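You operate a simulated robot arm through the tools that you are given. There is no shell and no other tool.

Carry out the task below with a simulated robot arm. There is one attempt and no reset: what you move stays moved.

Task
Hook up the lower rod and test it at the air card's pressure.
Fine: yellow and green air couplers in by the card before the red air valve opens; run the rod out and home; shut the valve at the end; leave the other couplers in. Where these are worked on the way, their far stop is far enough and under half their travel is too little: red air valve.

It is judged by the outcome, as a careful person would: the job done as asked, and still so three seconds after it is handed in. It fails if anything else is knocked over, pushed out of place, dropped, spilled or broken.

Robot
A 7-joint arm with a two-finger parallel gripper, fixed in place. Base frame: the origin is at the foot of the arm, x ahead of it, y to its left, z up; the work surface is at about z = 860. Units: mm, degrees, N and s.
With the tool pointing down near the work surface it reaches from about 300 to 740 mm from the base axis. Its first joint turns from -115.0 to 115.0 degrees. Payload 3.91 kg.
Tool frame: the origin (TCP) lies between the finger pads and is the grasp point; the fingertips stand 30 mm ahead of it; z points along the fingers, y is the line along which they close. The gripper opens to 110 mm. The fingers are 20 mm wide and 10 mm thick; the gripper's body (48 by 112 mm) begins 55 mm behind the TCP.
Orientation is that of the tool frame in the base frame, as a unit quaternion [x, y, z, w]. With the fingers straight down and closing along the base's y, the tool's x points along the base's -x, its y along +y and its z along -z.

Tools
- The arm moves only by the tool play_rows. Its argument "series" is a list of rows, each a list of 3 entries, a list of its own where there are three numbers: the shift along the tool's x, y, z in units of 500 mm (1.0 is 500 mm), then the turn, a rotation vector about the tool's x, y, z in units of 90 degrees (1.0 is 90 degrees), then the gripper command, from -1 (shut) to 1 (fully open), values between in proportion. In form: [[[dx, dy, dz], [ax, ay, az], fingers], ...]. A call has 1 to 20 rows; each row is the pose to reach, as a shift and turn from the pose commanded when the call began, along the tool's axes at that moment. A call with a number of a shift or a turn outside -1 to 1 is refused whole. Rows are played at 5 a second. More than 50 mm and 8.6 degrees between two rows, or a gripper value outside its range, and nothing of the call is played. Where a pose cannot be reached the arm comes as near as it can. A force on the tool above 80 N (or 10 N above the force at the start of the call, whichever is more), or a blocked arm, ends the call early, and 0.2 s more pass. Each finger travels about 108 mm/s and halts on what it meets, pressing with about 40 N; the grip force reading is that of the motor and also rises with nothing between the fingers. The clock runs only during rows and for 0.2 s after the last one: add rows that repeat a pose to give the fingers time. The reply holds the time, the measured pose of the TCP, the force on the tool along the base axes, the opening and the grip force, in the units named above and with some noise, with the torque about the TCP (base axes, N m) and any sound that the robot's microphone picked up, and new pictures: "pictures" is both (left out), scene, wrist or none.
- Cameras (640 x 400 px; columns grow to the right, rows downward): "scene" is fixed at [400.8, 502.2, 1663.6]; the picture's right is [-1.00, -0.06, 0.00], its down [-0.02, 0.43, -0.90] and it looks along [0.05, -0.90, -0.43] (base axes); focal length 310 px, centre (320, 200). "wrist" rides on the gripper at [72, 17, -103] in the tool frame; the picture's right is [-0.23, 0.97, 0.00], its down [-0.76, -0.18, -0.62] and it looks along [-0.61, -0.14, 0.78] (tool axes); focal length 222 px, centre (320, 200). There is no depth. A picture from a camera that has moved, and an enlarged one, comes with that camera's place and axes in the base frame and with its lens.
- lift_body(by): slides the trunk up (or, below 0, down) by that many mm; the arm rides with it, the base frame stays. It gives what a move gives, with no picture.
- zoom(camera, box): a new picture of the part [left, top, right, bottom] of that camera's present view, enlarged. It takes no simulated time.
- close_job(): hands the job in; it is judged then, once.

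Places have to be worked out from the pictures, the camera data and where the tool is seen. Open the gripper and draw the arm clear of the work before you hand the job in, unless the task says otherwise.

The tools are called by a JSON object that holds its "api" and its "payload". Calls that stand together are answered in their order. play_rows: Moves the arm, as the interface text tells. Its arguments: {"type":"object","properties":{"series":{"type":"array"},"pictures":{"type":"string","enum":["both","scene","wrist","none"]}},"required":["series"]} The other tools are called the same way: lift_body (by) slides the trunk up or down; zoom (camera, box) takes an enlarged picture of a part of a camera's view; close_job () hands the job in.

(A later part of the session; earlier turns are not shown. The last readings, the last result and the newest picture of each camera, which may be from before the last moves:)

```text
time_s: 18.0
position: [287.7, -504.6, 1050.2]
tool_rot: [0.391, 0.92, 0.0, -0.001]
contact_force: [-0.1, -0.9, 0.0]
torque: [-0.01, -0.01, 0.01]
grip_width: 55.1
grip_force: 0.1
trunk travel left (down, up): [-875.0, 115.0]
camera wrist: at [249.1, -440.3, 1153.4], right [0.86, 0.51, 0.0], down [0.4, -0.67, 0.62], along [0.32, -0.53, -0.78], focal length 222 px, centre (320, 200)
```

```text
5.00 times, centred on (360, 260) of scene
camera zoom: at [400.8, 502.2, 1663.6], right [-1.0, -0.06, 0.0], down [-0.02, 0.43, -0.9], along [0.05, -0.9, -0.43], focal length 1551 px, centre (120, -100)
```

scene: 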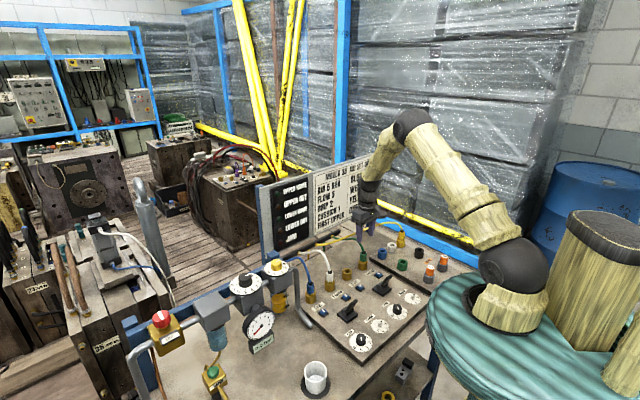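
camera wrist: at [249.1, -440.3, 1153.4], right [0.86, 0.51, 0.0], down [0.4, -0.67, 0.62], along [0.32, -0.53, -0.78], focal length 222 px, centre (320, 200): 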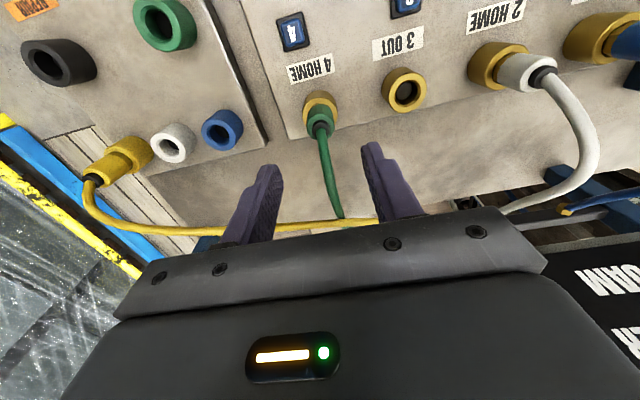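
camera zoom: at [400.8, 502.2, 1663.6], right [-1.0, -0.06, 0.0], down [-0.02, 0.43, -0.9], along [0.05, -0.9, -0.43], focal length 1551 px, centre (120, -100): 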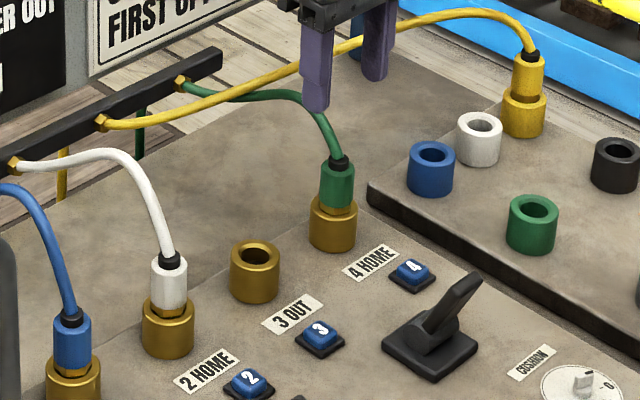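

Green is seated in port 4, matching white in port 2. Next is yellow, near (110,-670); I'll travel high over the hoses and yaw 24° so yellow's hose leaves between the fingers.

{"api": "play_rows", "payload": {"series": [[[0, 0, -0.08], [0, 0, 0], 0], [[0.0013, -0.0685, -0.08], [0, 0, -0.038], 0.2], [[0.0026, -0.137, -0.08], [0, 0, -0.076], 0.4], [[0.0039, -0.2056, -0.08], [0, 0, -0.114], 0.6], [[0.0052, -0.2742, -0.08], [0, 0, -0.152], 0.6], [[0.0066, -0.3427, -0.08], [0, 0, -0.19], 0.6], [[0.0079, -0.4112, -0.08], [0, 0, -0.228], 0.6], [[0.0092, -0.4798, -0.08], [0, 0, -0.267], 0.6], [[0.0092, -0.4798, -0.08], [0, 0, -0.267], 0.6]], "pictures": "both"}}

{"api": "zoom", "payload": {"camera": "wrist", "box": [220, 40, 460, 200]}}

{"api": "zoom", "payload": {"camera": "scene", "box": [340, 200, 440, 280]}}

```text
time_s: 20.0
position: [110.5, -666.3, 1090.8]
tool_rot: [0.189, 0.982, 0.0, 0.0]
contact_force: [0.2, -0.1, 0.4]
torque: [-0.02, 0.0, 0.0]
grip_width: 88.1
grip_force: 0.1
trunk travel left (down, up): [-875.0, 115.0]
camera wrist: at [49.5, -622.9, 1193.9], right [0.57, 0.82, 0.0], down [0.64, -0.45, 0.62], along [0.51, -0.36, -0.78], focal length 222 px, centre (320, 200)
```

scene: 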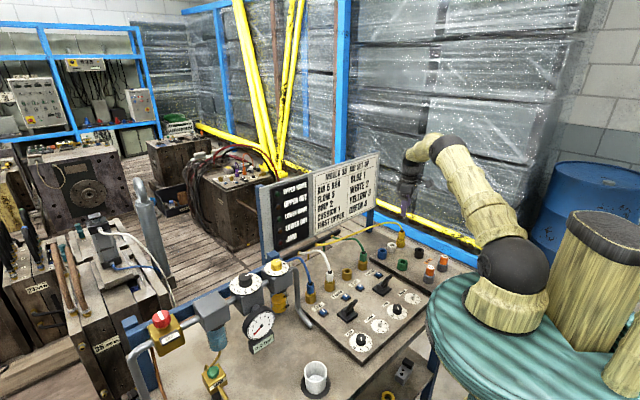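
wrist: 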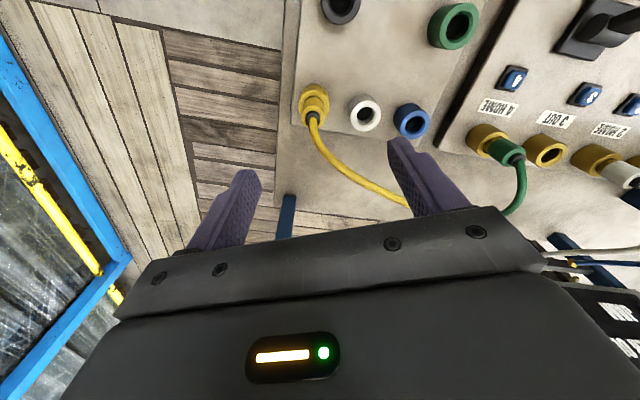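

```text
2.50 times, centred on (340, 120) of wrist
camera zoom: at [49.5, -622.9, 1193.9], right [0.57, 0.82, 0.0], down [0.64, -0.45, 0.62], along [0.51, -0.36, -0.78], focal length 555 px, centre (270, 400)
```

zoom: 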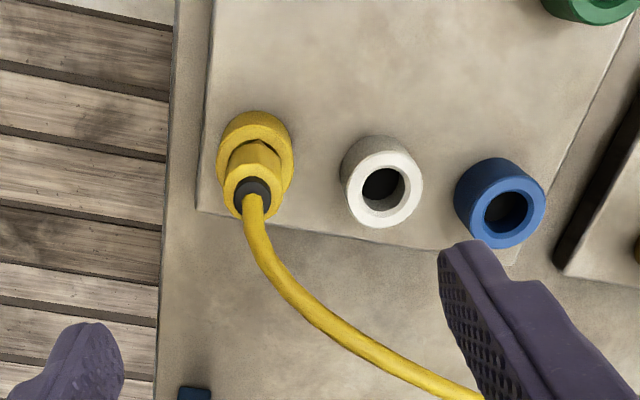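

```text
5.00 times, centred on (390, 240) of scene
camera zoom: at [400.8, 502.2, 1663.6], right [-1.0, -0.06, 0.0], down [-0.02, 0.43, -0.9], along [0.05, -0.9, -0.43], focal length 1551 px, centre (-30, 0)
```

zoom: 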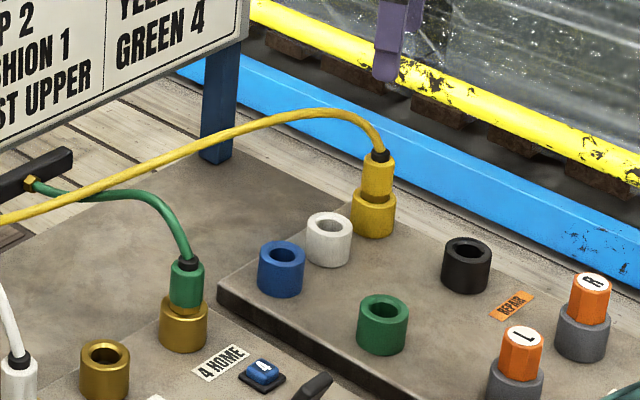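

Yellow's axis works out near (111,-676). I'll shift onto it and descend to just above the coupler.

{"api": "play_rows", "payload": {"series": [[[-0.009, -0.0174, 0.04], [0, 0, 0], 0.4], [[-0.009, -0.0174, 0.09], [0, 0, 0], 0.2], [[-0.009, -0.0174, 0.15], [0, 0, 0], 0.2], [[-0.009, -0.0174, 0.21], [0, 0, 0], 0.2], [[-0.009, -0.0174, 0.21], [0, 0, 0], 0.2]], "pictures": "both"}}

{"api": "zoom", "payload": {"camera": "wrist", "box": [220, 80, 420, 220]}}

{"api": "zoom", "payload": {"camera": "scene", "box": [340, 200, 440, 280]}}

```text
time_s: 21.2
position: [112.3, -677.2, 985.8]
tool_rot: [0.19, 0.982, 0.0, -0.001]
contact_force: [-0.4, -0.3, 0.1]
torque: [0.03, 0.0, 0.05]
grip_width: 66.1
grip_force: 0.0
trunk travel left (down, up): [-875.0, 115.0]
camera wrist: at [50.8, -633.4, 1088.3], right [0.57, 0.82, 0.0], down [0.64, -0.45, 0.62], along [0.51, -0.36, -0.78], focal length 222 px, centre (320, 200)
```

scene: 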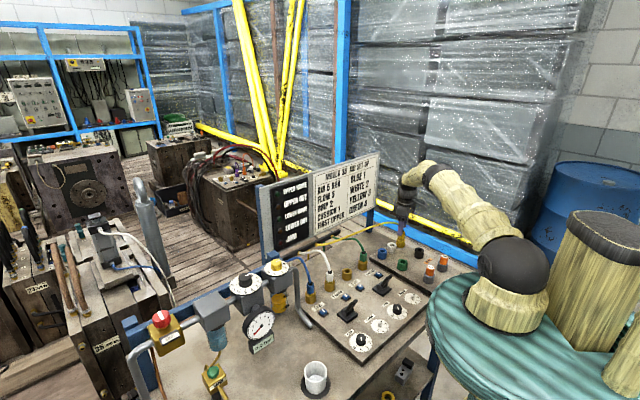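
wrist: 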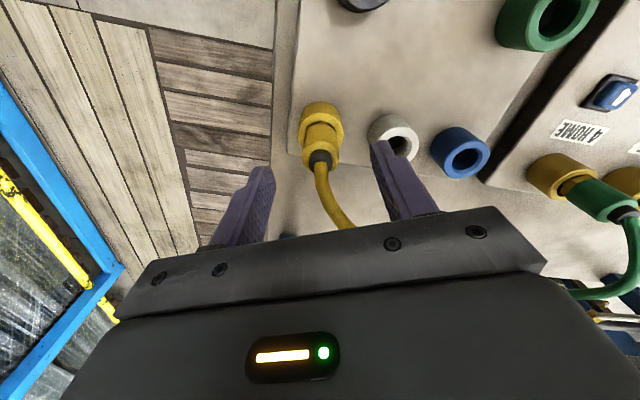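

```text
2.86 times, centred on (320, 150) of wrist
camera zoom: at [50.8, -633.4, 1088.3], right [0.57, 0.82, 0.0], down [0.64, -0.45, 0.62], along [0.51, -0.36, -0.78], focal length 635 px, centre (320, 343)
```

zoom: 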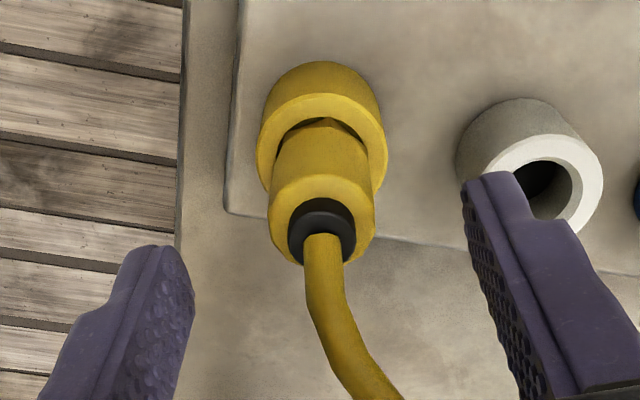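

```text
5.00 times, centred on (390, 240) of scene
camera zoom: at [400.8, 502.2, 1663.6], right [-1.0, -0.06, 0.0], down [-0.02, 0.43, -0.9], along [0.05, -0.9, -0.43], focal length 1551 px, centre (-30, 0)
```

zoom: 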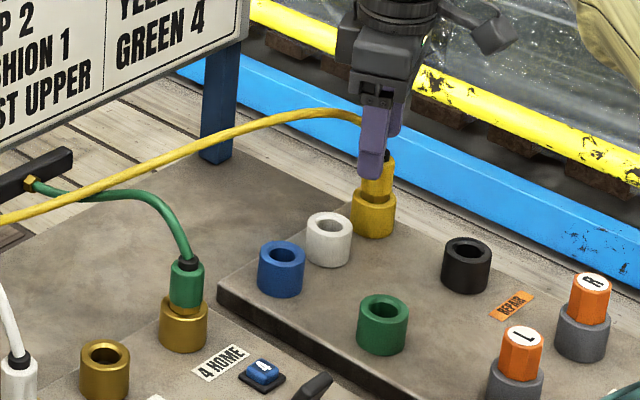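

Yellow is about 3 mm off along tool x compared with the green reference picture. I'll correct, lower to z≈954 and close.

{"api": "play_rows", "payload": {"series": [[[0.006, 0.002, 0.03], [0, 0, 0], 0.1], [[0.006, 0.002, 0.0626], [0, 0, 0], 0.0], [[0.006, 0.002, 0.0626], [0, 0, 0], -0.3], [[0.006, 0.002, 0.0626], [0, 0, 0], -0.7], [[0.006, 0.002, 0.0626], [0, 0, 0], -1], [[0.006, 0.002, 0.0626], [0, 0, 0], -1], [[0.006, 0.002, 0.0626], [0, 0, 0], -1]], "pictures": "both"}}

{"api": "zoom", "payload": {"camera": "wrist", "box": [220, 80, 420, 220]}}

{"api": "zoom", "payload": {"camera": "scene", "box": [340, 200, 440, 280]}}

```text
time_s: 22.8
position: [108.8, -675.7, 954.0]
tool_rot: [0.19, 0.982, 0.0, 0.0]
contact_force: [0.7, 0.4, -0.2]
torque: [-0.01, -0.01, -0.01]
grip_width: 24.4
grip_force: 39.9
trunk travel left (down, up): [-875.0, 115.0]
camera wrist: at [48.8, -632.3, 1057.1], right [0.57, 0.82, 0.0], down [0.64, -0.45, 0.62], along [0.51, -0.36, -0.78], focal length 222 px, centre (320, 200)
```

scene: 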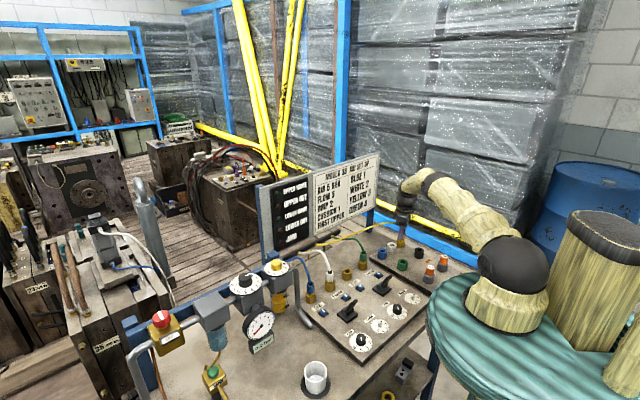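
wrist: 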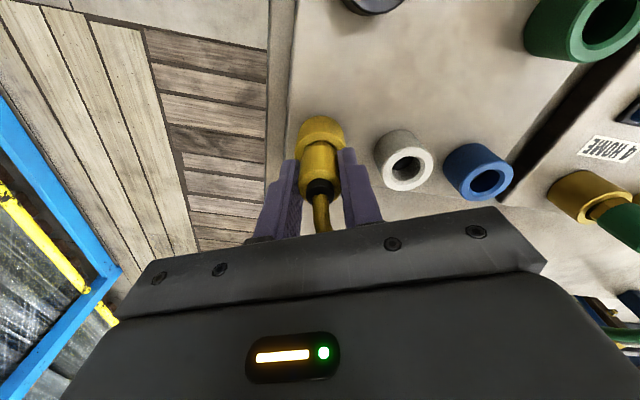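

```text
2.86 times, centred on (320, 150) of wrist
camera zoom: at [48.8, -632.3, 1057.1], right [0.57, 0.82, 0.0], down [0.64, -0.45, 0.62], along [0.51, -0.36, -0.78], focal length 635 px, centre (320, 343)
```

zoom: 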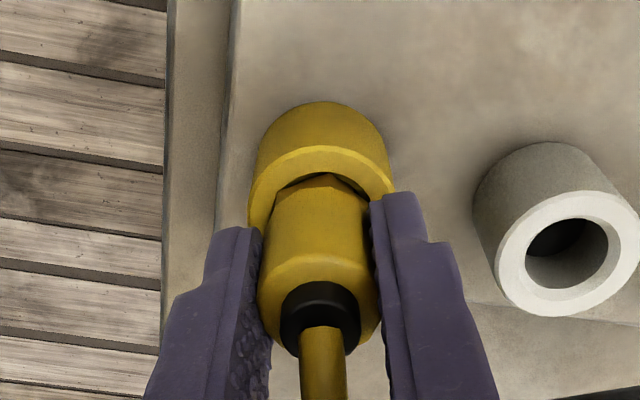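

```text
5.00 times, centred on (390, 240) of scene
camera zoom: at [400.8, 502.2, 1663.6], right [-1.0, -0.06, 0.0], down [-0.02, 0.43, -0.9], along [0.05, -0.9, -0.43], focal length 1551 px, centre (-30, 0)
```

zoom: 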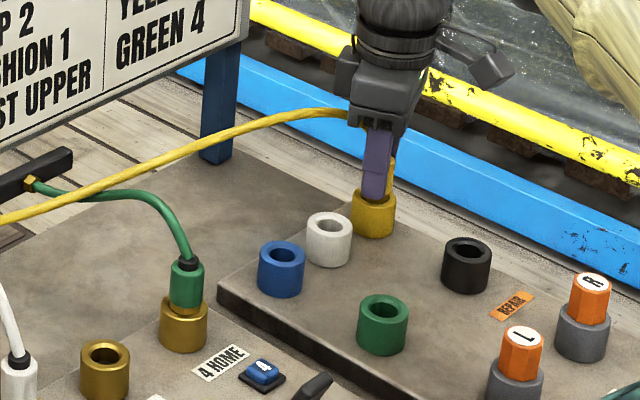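

Yellow is gripped just as green was. I'll pull it straight up clear of its socket.

{"api": "play_rows", "payload": {"series": [[[0, 0, -0.02], [0, 0, 0], -1], [[0, 0, -0.04], [0, 0, 0], -1], [[0, 0, -0.08], [0, 0, 0], -1], [[0, 0, -0.14], [0, 0, 0], -1], [[0, 0, -0.2], [0, 0, 0], -1], [[0, 0, -0.24], [0, 0, 0], -1], [[0, 0, -0.24], [0, 0, 0], -1]], "pictures": "both"}}

{"api": "zoom", "payload": {"camera": "wrist", "box": [220, 60, 460, 220]}}

{"api": "zoom", "payload": {"camera": "scene", "box": [320, 180, 440, 280]}}

```text
time_s: 24.4
position: [109.5, -674.8, 1074.3]
tool_rot: [0.19, 0.982, -0.001, 0.0]
contact_force: [-0.5, 0.4, -1.1]
torque: [0.0, 0.0, 0.02]
grip_width: 24.3
grip_force: 40.1
trunk travel left (down, up): [-875.0, 115.0]
camera wrist: at [49.0, -632.4, 1177.4], right [0.57, 0.82, 0.0], down [0.64, -0.45, 0.62], along [0.51, -0.36, -0.78], focal length 222 px, centre (320, 200)
```

scene: 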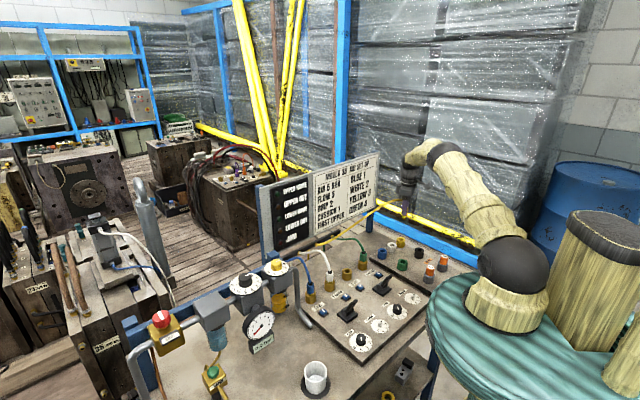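
wrist: 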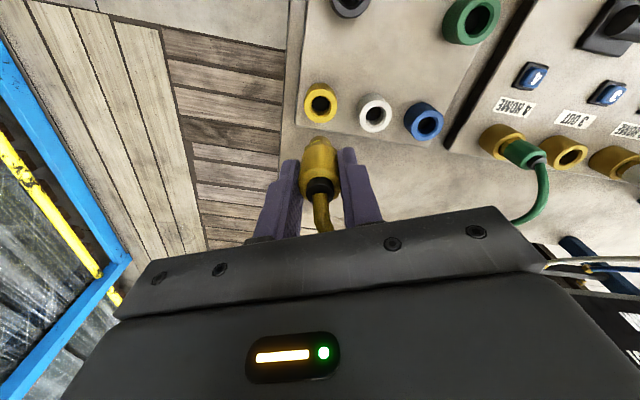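

```text
2.50 times, centred on (340, 140) of wrist
camera zoom: at [49.0, -632.4, 1177.4], right [0.57, 0.82, 0.0], down [0.64, -0.45, 0.62], along [0.51, -0.36, -0.78], focal length 555 px, centre (270, 350)
```

zoom: 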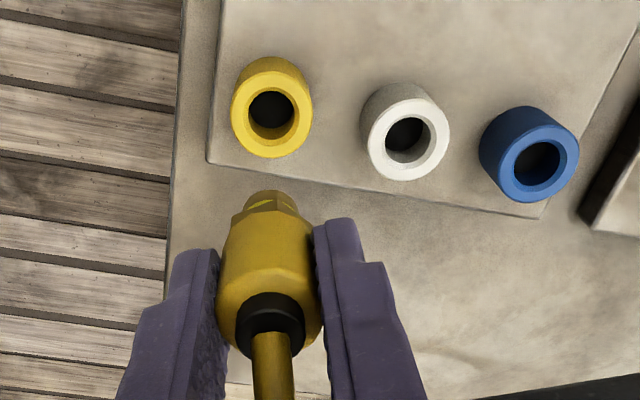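

```text
4.00 times, centred on (380, 230) of scene
camera zoom: at [400.8, 502.2, 1663.6], right [-1.0, -0.06, 0.0], down [-0.02, 0.43, -0.9], along [0.05, -0.9, -0.43], focal length 1241 px, centre (80, 80)
```

zoom: 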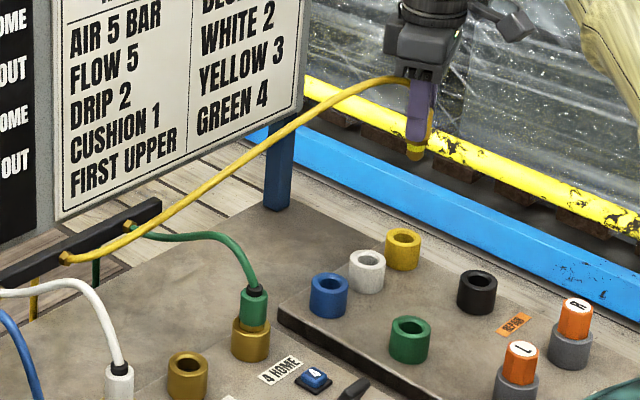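

Yellow is free. I'll raise it so its hose clears green, then carry it above port 3 (about 349,-445) while yawing back to the port-line heading.

{"api": "play_rows", "payload": {"series": [[[0, 0, -0.08], [0, 0, 0], -1], [[-0.0306, 0.0672, -0.12], [0, 0, 0.0297], -1], [[-0.0612, 0.1344, -0.12], [0, 0, 0.0593], -1], [[-0.0917, 0.2017, -0.12], [0, 0, 0.089], -1], [[-0.1223, 0.2689, -0.12], [0, 0, 0.1187], -1], [[-0.1529, 0.3361, -0.12], [0, 0, 0.1483], -1], [[-0.1835, 0.4033, -0.12], [0, 0, 0.178], -1], [[-0.214, 0.4706, -0.12], [0, 0, 0.2077], -1], [[-0.2446, 0.5378, -0.12], [0, 0, 0.2373], -1], [[-0.2752, 0.605, -0.12], [0, 0, 0.267], -1], [[-0.2752, 0.605, -0.12], [0, 0, 0.267], -1]], "pictures": "both"}}

{"api": "zoom", "payload": {"camera": "wrist", "box": [220, 60, 460, 220]}}

{"api": "zoom", "payload": {"camera": "scene", "box": [280, 180, 400, 280]}}

```text
time_s: 26.8
position: [349.8, -446.7, 1135.5]
tool_rot: [0.391, 0.92, 0.0, 0.0]
contact_force: [-0.3, -0.4, -0.2]
torque: [0.03, 0.01, -0.02]
grip_width: 24.4
grip_force: 40.1
trunk travel left (down, up): [-875.0, 115.0]
camera wrist: at [312.4, -382.4, 1237.5], right [0.86, 0.51, 0.0], down [0.4, -0.67, 0.62], along [0.32, -0.54, -0.78], focal length 222 px, centre (320, 200)
```

scene: 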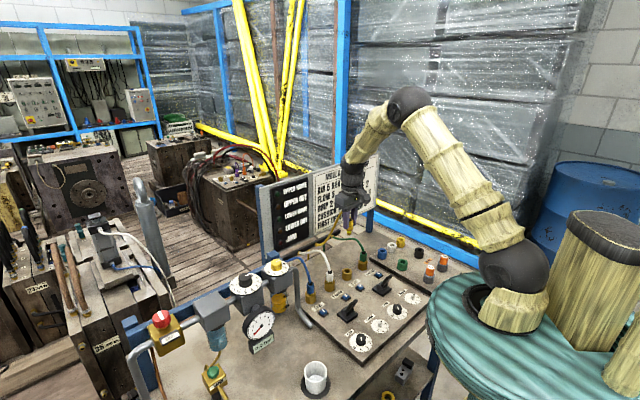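
wrist: 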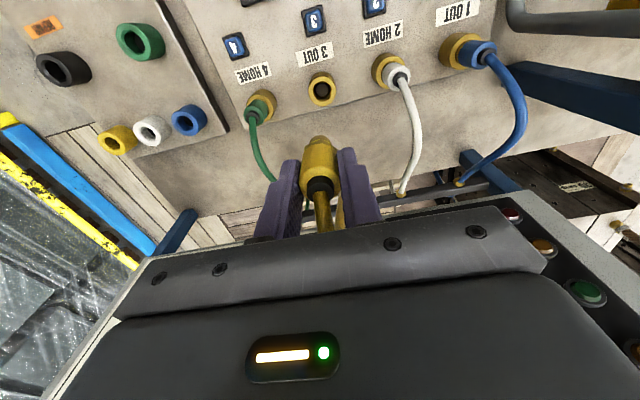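

```text
2.50 times, centred on (340, 140) of wrist
camera zoom: at [312.4, -382.4, 1237.5], right [0.86, 0.51, 0.0], down [0.4, -0.67, 0.62], along [0.32, -0.54, -0.78], focal length 555 px, centre (270, 350)
```

zoom: 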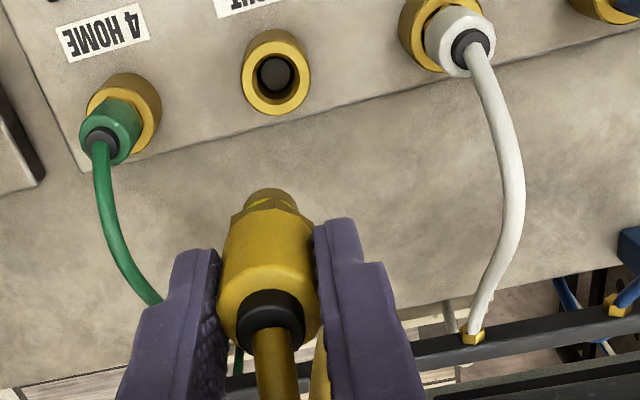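

```text
4.00 times, centred on (340, 230) of scene
camera zoom: at [400.8, 502.2, 1663.6], right [-1.0, -0.06, 0.0], down [-0.02, 0.43, -0.9], along [0.05, -0.9, -0.43], focal length 1241 px, centre (240, 80)
```

zoom: 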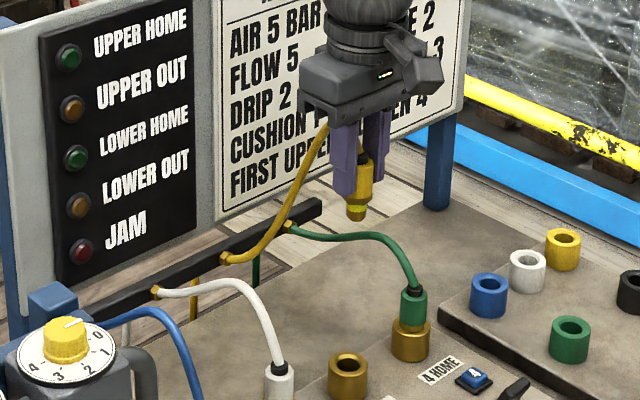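

Port 3 is about 3.5–4 mm off in both tool axes. I'll correct and descend to the reference height of z≈1036 to compare.

{"api": "play_rows", "payload": {"series": [[[0.007, 0.008, 0.05], [0, 0, 0], -1], [[0.007, 0.008, 0.1], [0, 0, 0], -1], [[0.007, 0.008, 0.15], [0, 0, 0], -1], [[0.007, 0.008, 0.199], [0, 0, 0], -1], [[0.007, 0.008, 0.199], [0, 0, 0], -1]], "pictures": "both"}}

{"api": "zoom", "payload": {"camera": "wrist", "box": [220, 60, 460, 220]}}

{"api": "zoom", "payload": {"camera": "scene", "box": [280, 180, 400, 280]}}

```text
time_s: 28.0
position: [351.0, -441.7, 1034.1]
tool_rot: [0.391, 0.921, 0.0, 0.0]
contact_force: [-0.5, 0.6, -0.3]
torque: [0.0, -0.01, -0.02]
grip_width: 24.4
grip_force: 39.6
trunk travel left (down, up): [-875.0, 115.0]
camera wrist: at [313.4, -376.8, 1137.3], right [0.86, 0.51, 0.0], down [0.4, -0.67, 0.62], along [0.32, -0.53, -0.78], focal length 222 px, centre (320, 200)
```

scene: 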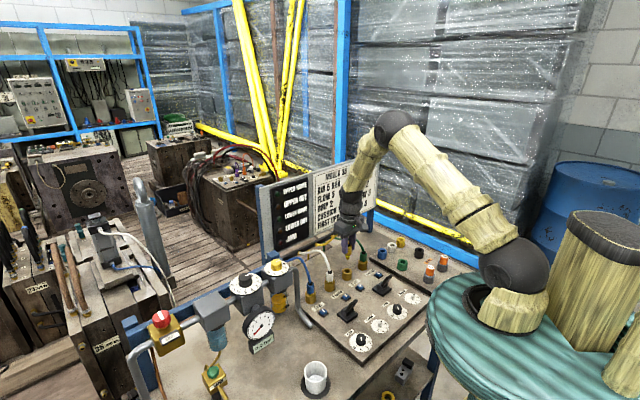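
wrist: 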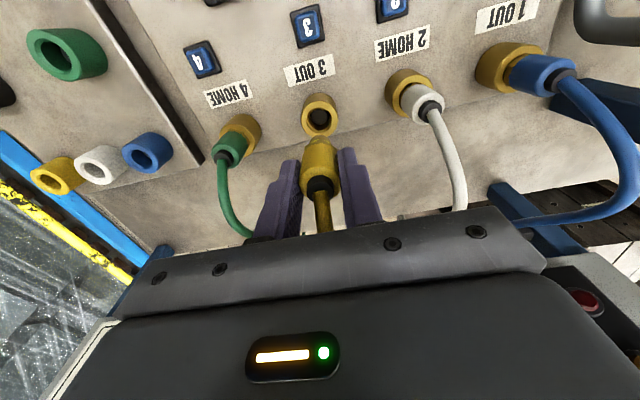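

```text
2.50 times, centred on (340, 140) of wrist
camera zoom: at [313.4, -376.8, 1137.3], right [0.86, 0.51, 0.0], down [0.4, -0.67, 0.62], along [0.32, -0.53, -0.78], focal length 555 px, centre (270, 350)
```

zoom: 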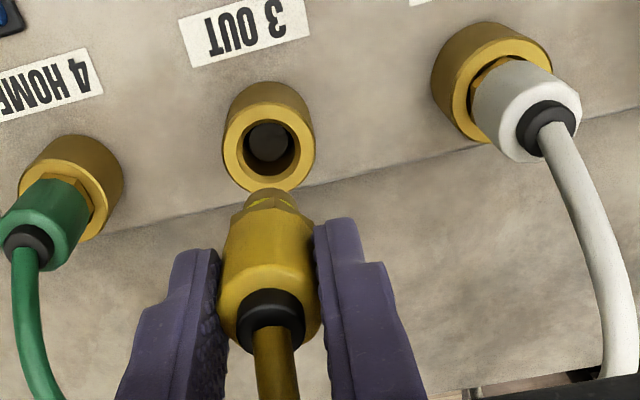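

```text
4.00 times, centred on (340, 230) of scene
camera zoom: at [400.8, 502.2, 1663.6], right [-1.0, -0.06, 0.0], down [-0.02, 0.43, -0.9], along [0.05, -0.9, -0.43], focal length 1241 px, centre (240, 80)
```

zoom: 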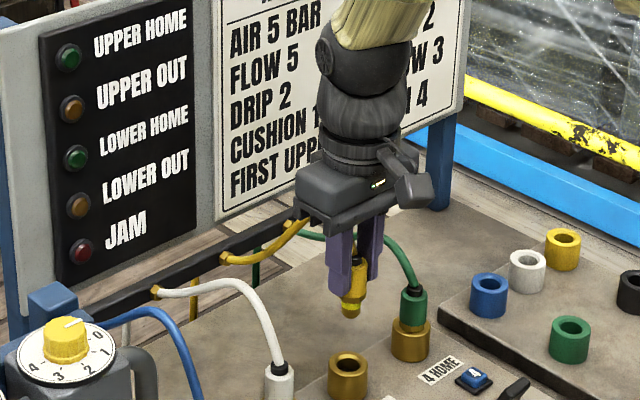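

Port 3 now matches the reference picture exactly. I'll insert yellow straight down.

{"api": "play_rows", "payload": {"series": [[[0, 0, 0.04], [0, 0, 0], -1], [[0, 0, 0.08], [0, 0, 0], -1], [[0, 0, 0.1], [0, 0, 0], -1], [[0, 0, 0.12], [0, 0, 0], -1], [[0, 0, 0.135], [0, 0, 0], -1], [[0, 0, 0.15], [0, 0, 0], -1], [[0, 0, 0.157], [0, 0, 0], -1], [[0, 0, 0.161], [0, 0, 0], -1], [[0, 0, 0.164], [0, 0, 0], -1], [[0, 0, 0.164], [0, 0, 0], -1]], "pictures": "both"}}

{"api": "zoom", "payload": {"camera": "wrist", "box": [220, 60, 460, 220]}}

{"api": "zoom", "payload": {"camera": "scene", "box": [280, 200, 400, 300]}}

```text
time_s: 30.2
position: [350.5, -441.0, 955.1]
tool_rot: [0.39, 0.921, -0.002, 0.002]
contact_force: [1.2, -1.7, 37.1]
torque: [-0.11, -0.08, -0.03]
grip_width: 24.5
grip_force: 40.7
trunk travel left (down, up): [-875.0, 115.0]
camera wrist: at [312.2, -376.0, 1058.4], right [0.86, 0.51, 0.0], down [0.4, -0.67, 0.63], along [0.32, -0.54, -0.78], focal length 222 px, centre (320, 200)
```

scene: 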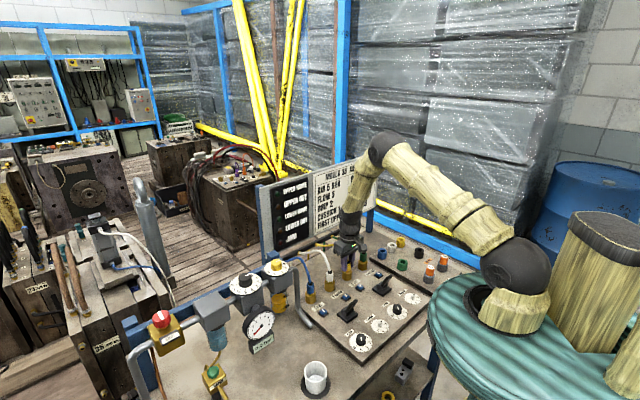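
wrist: 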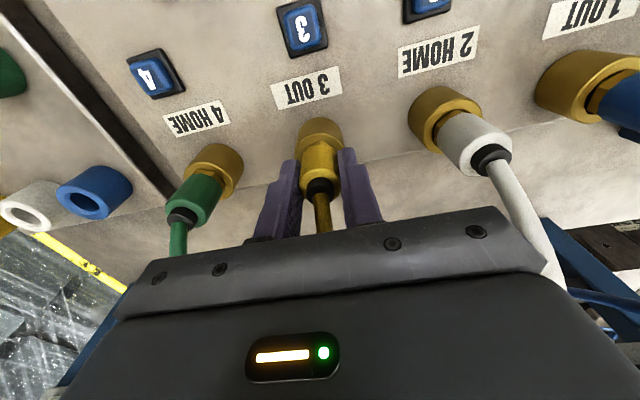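

```text
2.50 times, centred on (340, 140) of wrist
camera zoom: at [312.2, -376.0, 1058.4], right [0.86, 0.51, 0.0], down [0.4, -0.67, 0.63], along [0.32, -0.54, -0.78], focal length 555 px, centre (270, 350)
```

zoom: 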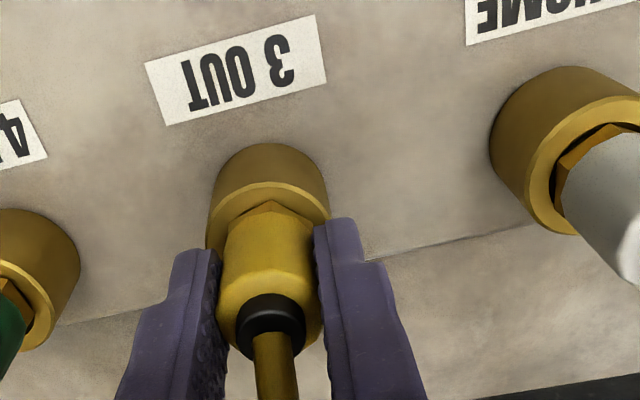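

```text
4.00 times, centred on (340, 250) of scene
camera zoom: at [400.8, 502.2, 1663.6], right [-1.0, -0.06, 0.0], down [-0.02, 0.43, -0.9], along [0.05, -0.9, -0.43], focal length 1241 px, centre (240, 0)
```

zoom: 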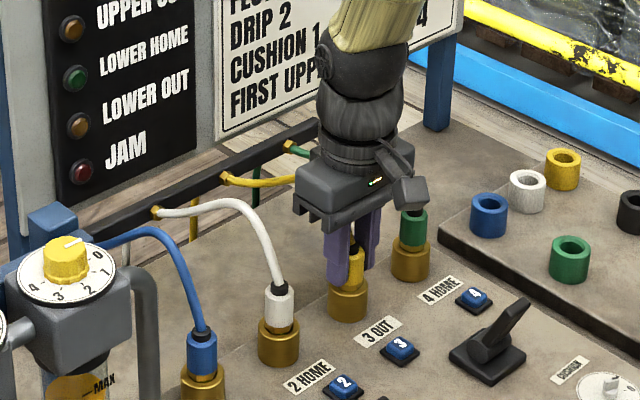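

It bottoms with 37 N at z≈955. I'll press a few mm more as I did with green, then release and check.

{"api": "play_rows", "payload": {"series": [[[0, 0, 0.002], [0, 0, 0], -1], [[0, 0, 0.004], [0, 0, 0], -1], [[0, 0, 0.006], [0, 0, 0], -1], [[0, 0, 0.006], [0, 0, 0], -1]], "pictures": "wrist"}}

{"api": "zoom", "payload": {"camera": "wrist", "box": [220, 60, 460, 220]}}

```text
time_s: 31.2
position: [350.4, -440.2, 952.6]
tool_rot: [0.391, 0.92, -0.001, 0.003]
contact_force: [1.8, -2.2, 36.7]
torque: [-0.21, -0.11, -0.01]
grip_width: 24.4
grip_force: 39.8
trunk travel left (down, up): [-875.0, 115.0]
camera wrist: at [311.9, -375.7, 1055.1], right [0.86, 0.51, 0.0], down [0.4, -0.67, 0.63], along [0.32, -0.54, -0.78], focal length 222 px, centre (320, 200)
```

wrist: 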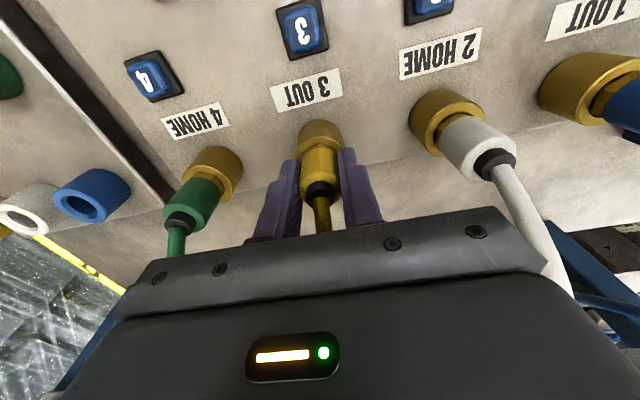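

```text
2.50 times, centred on (340, 140) of wrist
camera zoom: at [311.9, -375.7, 1055.1], right [0.86, 0.51, 0.0], down [0.4, -0.67, 0.63], along [0.32, -0.54, -0.78], focal length 555 px, centre (270, 350)
```

zoom: 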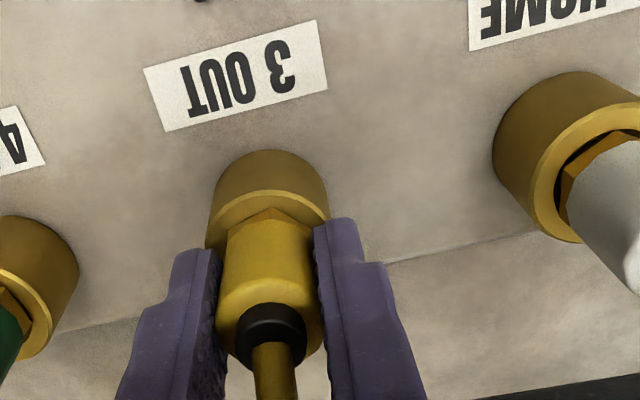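

Same result as green: the body has bottomed and only the fingers slip. I'll release and rise.

{"api": "play_rows", "payload": {"series": [[[0, 0, 0.004], [0, 0, 0], -0.4], [[0, 0, 0.002], [0, 0, 0], -0.1], [[0, 0, 0.0], [0, 0, 0], -0.1], [[0, 0, -0.05], [0, 0, 0], -0.1], [[0, 0, -0.12], [0, 0, 0], -0.1], [[0, 0, -0.2], [0, 0, 0], 0], [[0, 0, -0.29], [0, 0, 0], 0], [[0, 0, -0.37], [0, 0, 0], 0], [[0, 0, -0.37], [0, 0, 0], 0]], "pictures": "both"}}

{"api": "zoom", "payload": {"camera": "wrist", "box": [200, 0, 500, 190]}}

{"api": "zoom", "payload": {"camera": "scene", "box": [280, 230, 440, 360]}}

{"api": "zoom", "payload": {"camera": "scene", "box": [120, 240, 300, 370]}}

```text
time_s: 33.2
position: [350.3, -441.2, 1134.0]
tool_rot: [0.39, 0.921, 0.001, -0.001]
contact_force: [-0.1, 0.0, 0.7]
torque: [0.02, 0.01, -0.02]
grip_width: 55.0
grip_force: 0.1
trunk travel left (down, up): [-875.0, 115.0]
camera wrist: at [313.1, -377.8, 1237.0], right [0.86, 0.51, 0.0], down [0.4, -0.67, 0.62], along [0.32, -0.53, -0.78], focal length 222 px, centre (320, 200)
```

scene: 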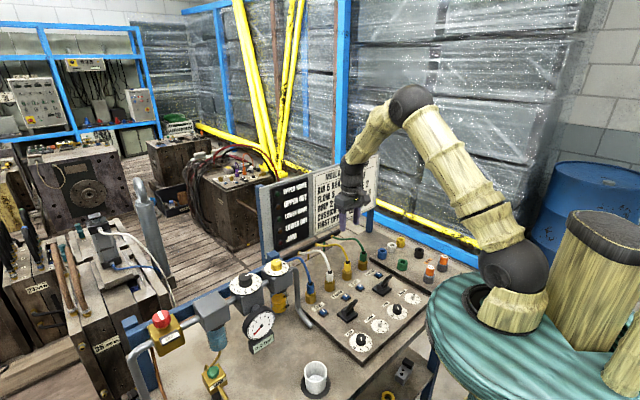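
wrist: 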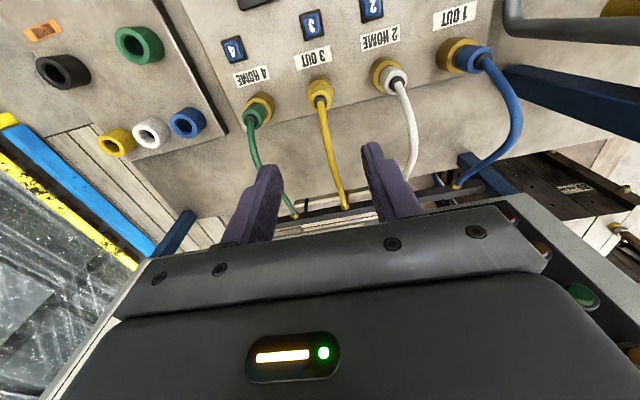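

```text
2.11 times, centred on (350, 95) of wrist
camera zoom: at [313.1, -377.8, 1237.0], right [0.86, 0.51, 0.0], down [0.4, -0.67, 0.62], along [0.32, -0.53, -0.78], focal length 468 px, centre (257, 421)
```

zoom: 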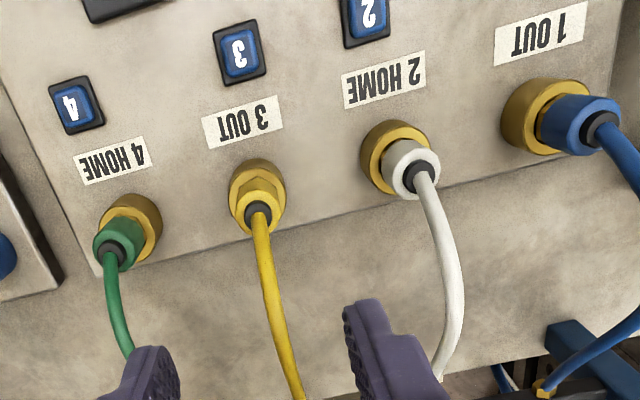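

```text
3.08 times, centred on (360, 295) of scene
camera zoom: at [400.8, 502.2, 1663.6], right [-1.0, -0.06, 0.0], down [-0.02, 0.43, -0.9], along [0.05, -0.9, -0.43], focal length 954 px, centre (197, -92)
```

zoom: 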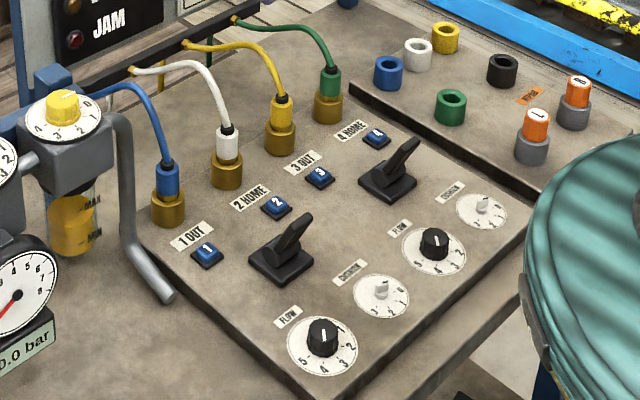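

```text
3.08 times, centred on (210, 305) of scene
camera zoom: at [400.8, 502.2, 1663.6], right [-1.0, -0.06, 0.0], down [-0.02, 0.43, -0.9], along [0.05, -0.9, -0.43], focal length 954 px, centre (658, -123)
```

zoom: 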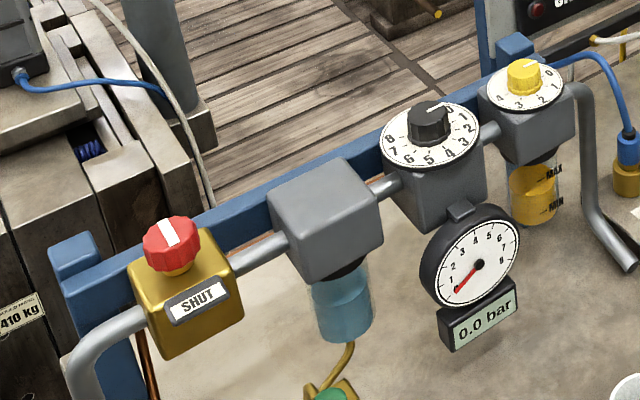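

All four couplers are seated to the same depth. Now I'll move back over the panel to look at the lower rod's lever and buttons from above.

{"api": "play_rows", "payload": {"series": [[[0.07, 0, -0.02], [0, 0, 0], 0], [[0.14, 0, -0.04], [0, 0, 0], 0], [[0.21, -0.03, -0.06], [0, 0, 0], 0], [[0.28, -0.06, -0.06], [0, 0, 0], 0], [[0.34, -0.1, -0.06], [0, 0, 0], 0], [[0.34, -0.1, -0.06], [0, 0, 0], 0]], "pictures": "both"}}

{"api": "zoom", "payload": {"camera": "wrist", "box": [200, 20, 440, 180]}}

{"api": "zoom", "payload": {"camera": "scene", "box": [340, 260, 420, 320]}}

{"api": "zoom", "payload": {"camera": "scene", "box": [215, 255, 315, 335]}}

```text
time_s: 34.6
position: [196.6, -353.6, 1163.4]
tool_rot: [0.391, 0.921, 0.0, -0.001]
contact_force: [0.2, 0.4, 0.2]
torque: [-0.04, 0.0, 0.03]
grip_width: 55.3
grip_force: 0.1
trunk travel left (down, up): [-875.0, 115.0]
camera wrist: at [159.4, -289.2, 1267.3], right [0.86, 0.51, 0.0], down [0.4, -0.67, 0.62], along [0.32, -0.53, -0.78], focal length 222 px, centre (320, 200)
```

scene: 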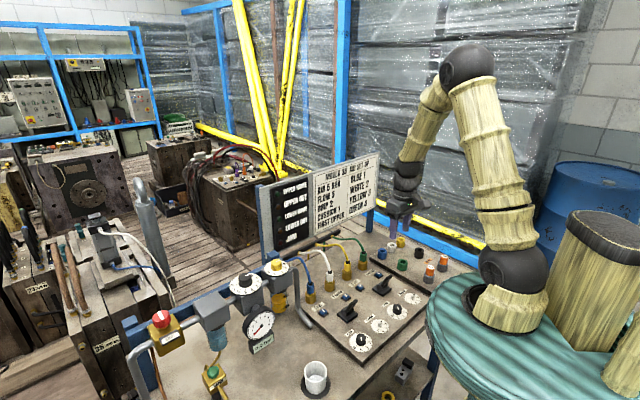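
wrist: 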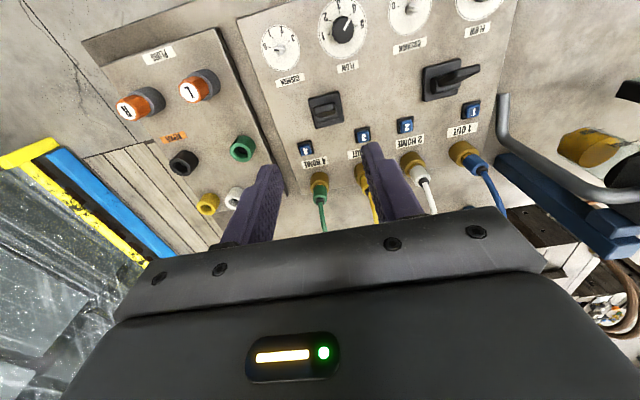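

```text
2.50 times, centred on (320, 100) of wrist
camera zoom: at [159.4, -289.2, 1267.3], right [0.86, 0.51, 0.0], down [0.4, -0.67, 0.62], along [0.32, -0.53, -0.78], focal length 555 px, centre (320, 450)
```

zoom: 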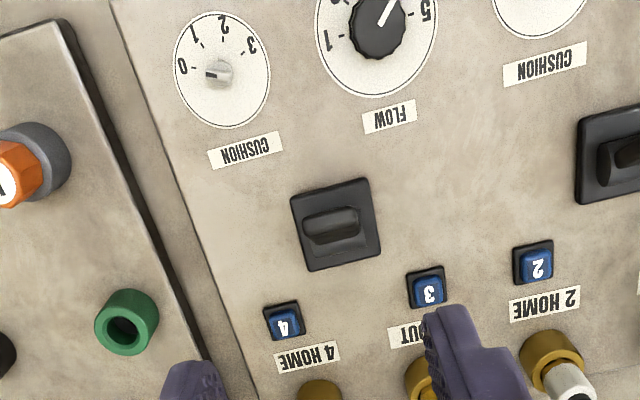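

```text
6.67 times, centred on (380, 290) of scene
camera zoom: at [400.8, 502.2, 1663.6], right [-1.0, -0.06, 0.0], down [-0.02, 0.43, -0.9], along [0.05, -0.9, -0.43], focal length 2068 px, centre (-80, -400)
```

zoom: 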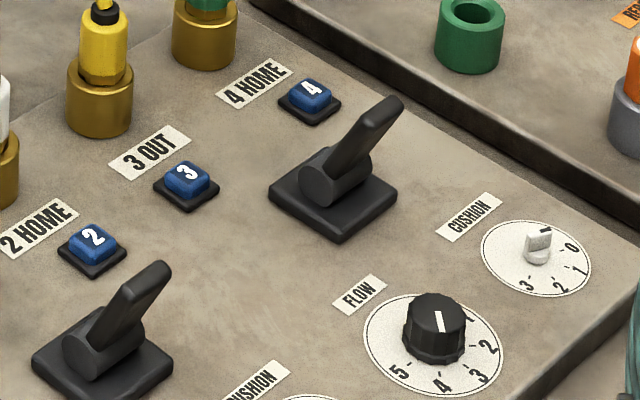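

```text
5.00 times, centred on (265, 295) of scene
camera zoom: at [400.8, 502.2, 1663.6], right [-1.0, -0.06, 0.0], down [-0.02, 0.43, -0.9], along [0.05, -0.9, -0.43], focal length 1551 px, centre (595, -275)
```

zoom: 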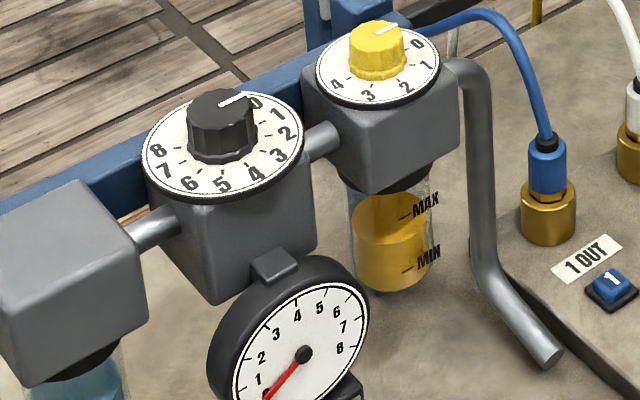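

The lever leans toward the HOME side (port 4), and the regulator pointer sits at 0. I'll go above the regulator knob, roughly (635,-139,1115), with the tool at its original heading.

{"api": "play_rows", "payload": {"series": [[[-0.01, 0.03, -0.06], [0, 0, -0.043], 0], [[-0.03, 0.09, -0.12], [0, 0, -0.085], 0], [[-0.055, 0.17, -0.17], [0, 0, -0.128], 0], [[-0.08, 0.255, -0.2], [0, 0, -0.17], 0], [[-0.105, 0.34, -0.2], [0, 0, -0.213], 0], [[-0.13, 0.425, -0.2], [0, 0, -0.255], 0], [[-0.157, 0.51, -0.2], [0, 0, -0.298], 0], [[-0.185, 0.595, -0.2], [0, 0, -0.341], 0], [[-0.214, 0.68, -0.2], [0, 0, -0.383], 0], [[-0.243, 0.765, -0.2], [0, 0, -0.426], 0], [[-0.272, 0.85, -0.2], [0, 0, -0.468], 0], [[-0.301, 0.927, -0.2], [0, 0, -0.511], 0], [[-0.301, 0.927, -0.2], [0, 0, -0.511], 0]], "pictures": "both"}}

{"api": "zoom", "payload": {"camera": "wrist", "box": [220, 40, 460, 200]}}

```text
time_s: 37.4
position: [635.6, -137.7, 1265.6]
tool_rot: [-0.002, 1.0, 0.0, 0.0]
contact_force: [-1.1, 0.2, 0.2]
torque: [-0.05, -0.02, -0.03]
grip_width: 54.9
grip_force: 0.1
trunk travel left (down, up): [-875.0, 115.0]
camera wrist: at [562.8, -121.5, 1368.6], right [0.23, 0.97, 0.0], down [0.76, -0.18, 0.62], along [0.61, -0.14, -0.78], focal length 222 px, centre (320, 200)
```

scene: 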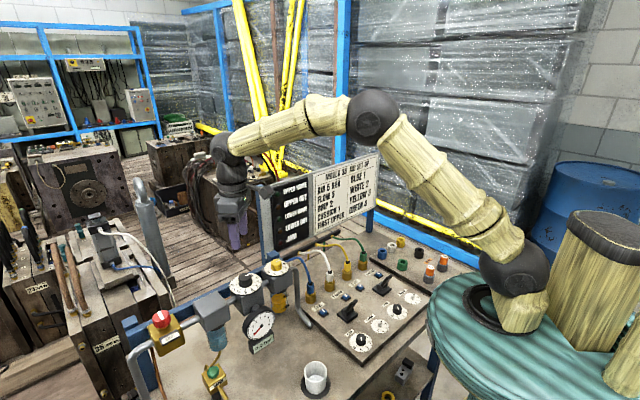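
wrist: 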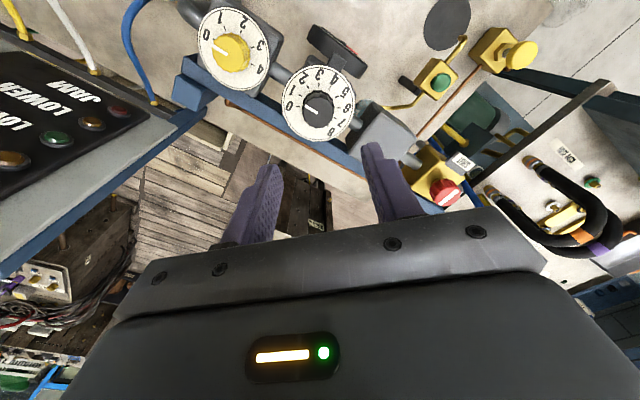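

```text
2.50 times, centred on (340, 120) of wrist
camera zoom: at [562.8, -121.5, 1368.6], right [0.23, 0.97, 0.0], down [0.76, -0.18, 0.62], along [0.61, -0.14, -0.78], focal length 555 px, centre (270, 400)
```

zoom: 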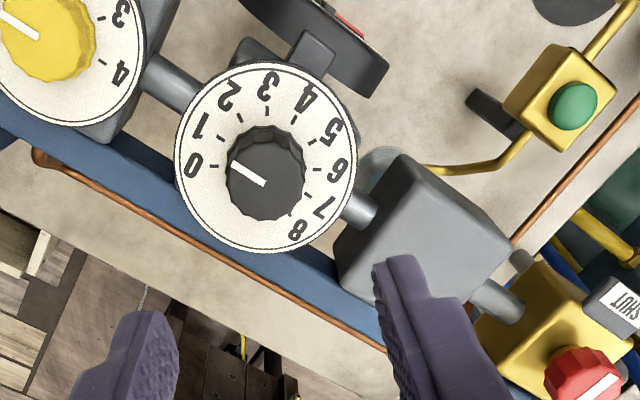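

The dial is readable here. I'll enlarge it to see exactly where the pointer is.

{"api": "zoom", "payload": {"camera": "wrist", "box": [270, 55, 370, 150]}}

{"api": "zoom", "payload": {"camera": "wrist", "box": [390, 130, 490, 215]}}

{"api": "zoom", "payload": {"camera": "scene", "box": [225, 265, 275, 305]}}

{"api": "zoom", "payload": {"camera": "scene", "box": [140, 300, 200, 350]}}

```text
4.21 times, centred on (320, 102) of wrist
camera zoom: at [562.8, -121.5, 1368.6], right [0.23, 0.97, 0.0], down [0.76, -0.18, 0.62], along [0.61, -0.14, -0.78], focal length 935 px, centre (320, 610)
```

zoom: 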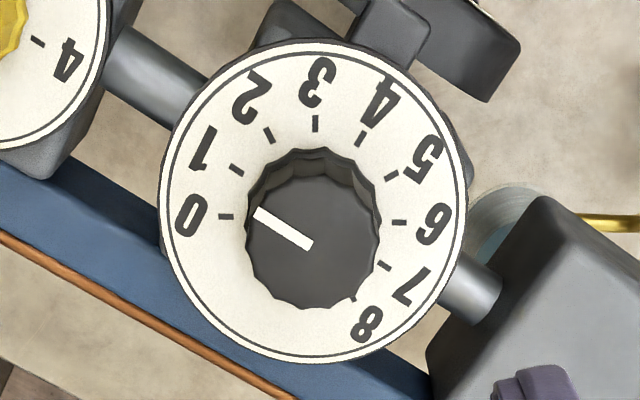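

```text
4.71 times, centred on (440, 172) of wrist
camera zoom: at [562.8, -121.5, 1368.6], right [0.23, 0.97, 0.0], down [0.76, -0.18, 0.62], along [0.61, -0.14, -0.78], focal length 1045 px, centre (-245, 329)
```

zoom: 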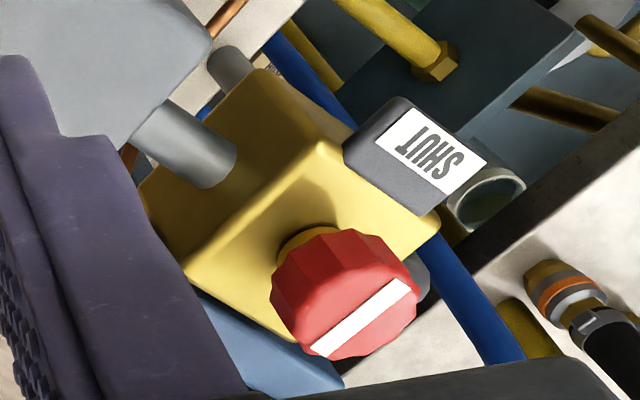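

```text
10.00 times, centred on (250, 285) of scene
camera zoom: at [400.8, 502.2, 1663.6], right [-1.0, -0.06, 0.0], down [-0.02, 0.43, -0.9], along [0.05, -0.9, -0.43], focal length 3101 px, centre (1020, -650)
```

zoom: 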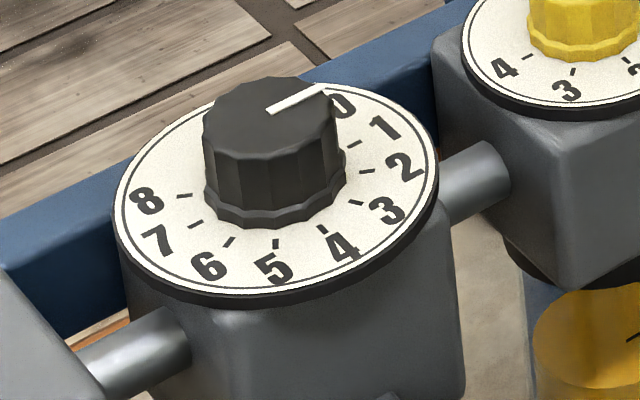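

```text
8.00 times, centred on (170, 325) of scene
camera zoom: at [400.8, 502.2, 1663.6], right [-1.0, -0.06, 0.0], down [-0.02, 0.43, -0.9], along [0.05, -0.9, -0.43], focal length 2481 px, centre (1520, -800)
```

zoom: 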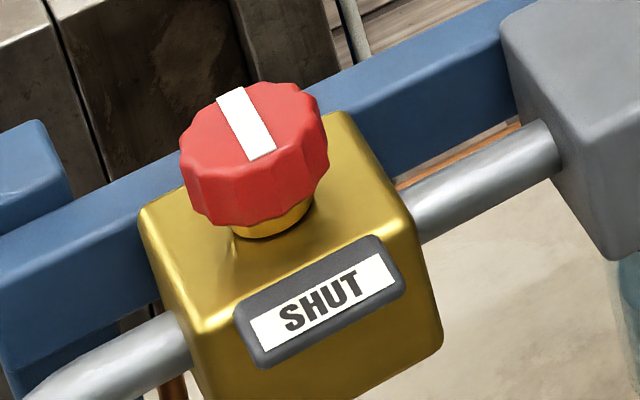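

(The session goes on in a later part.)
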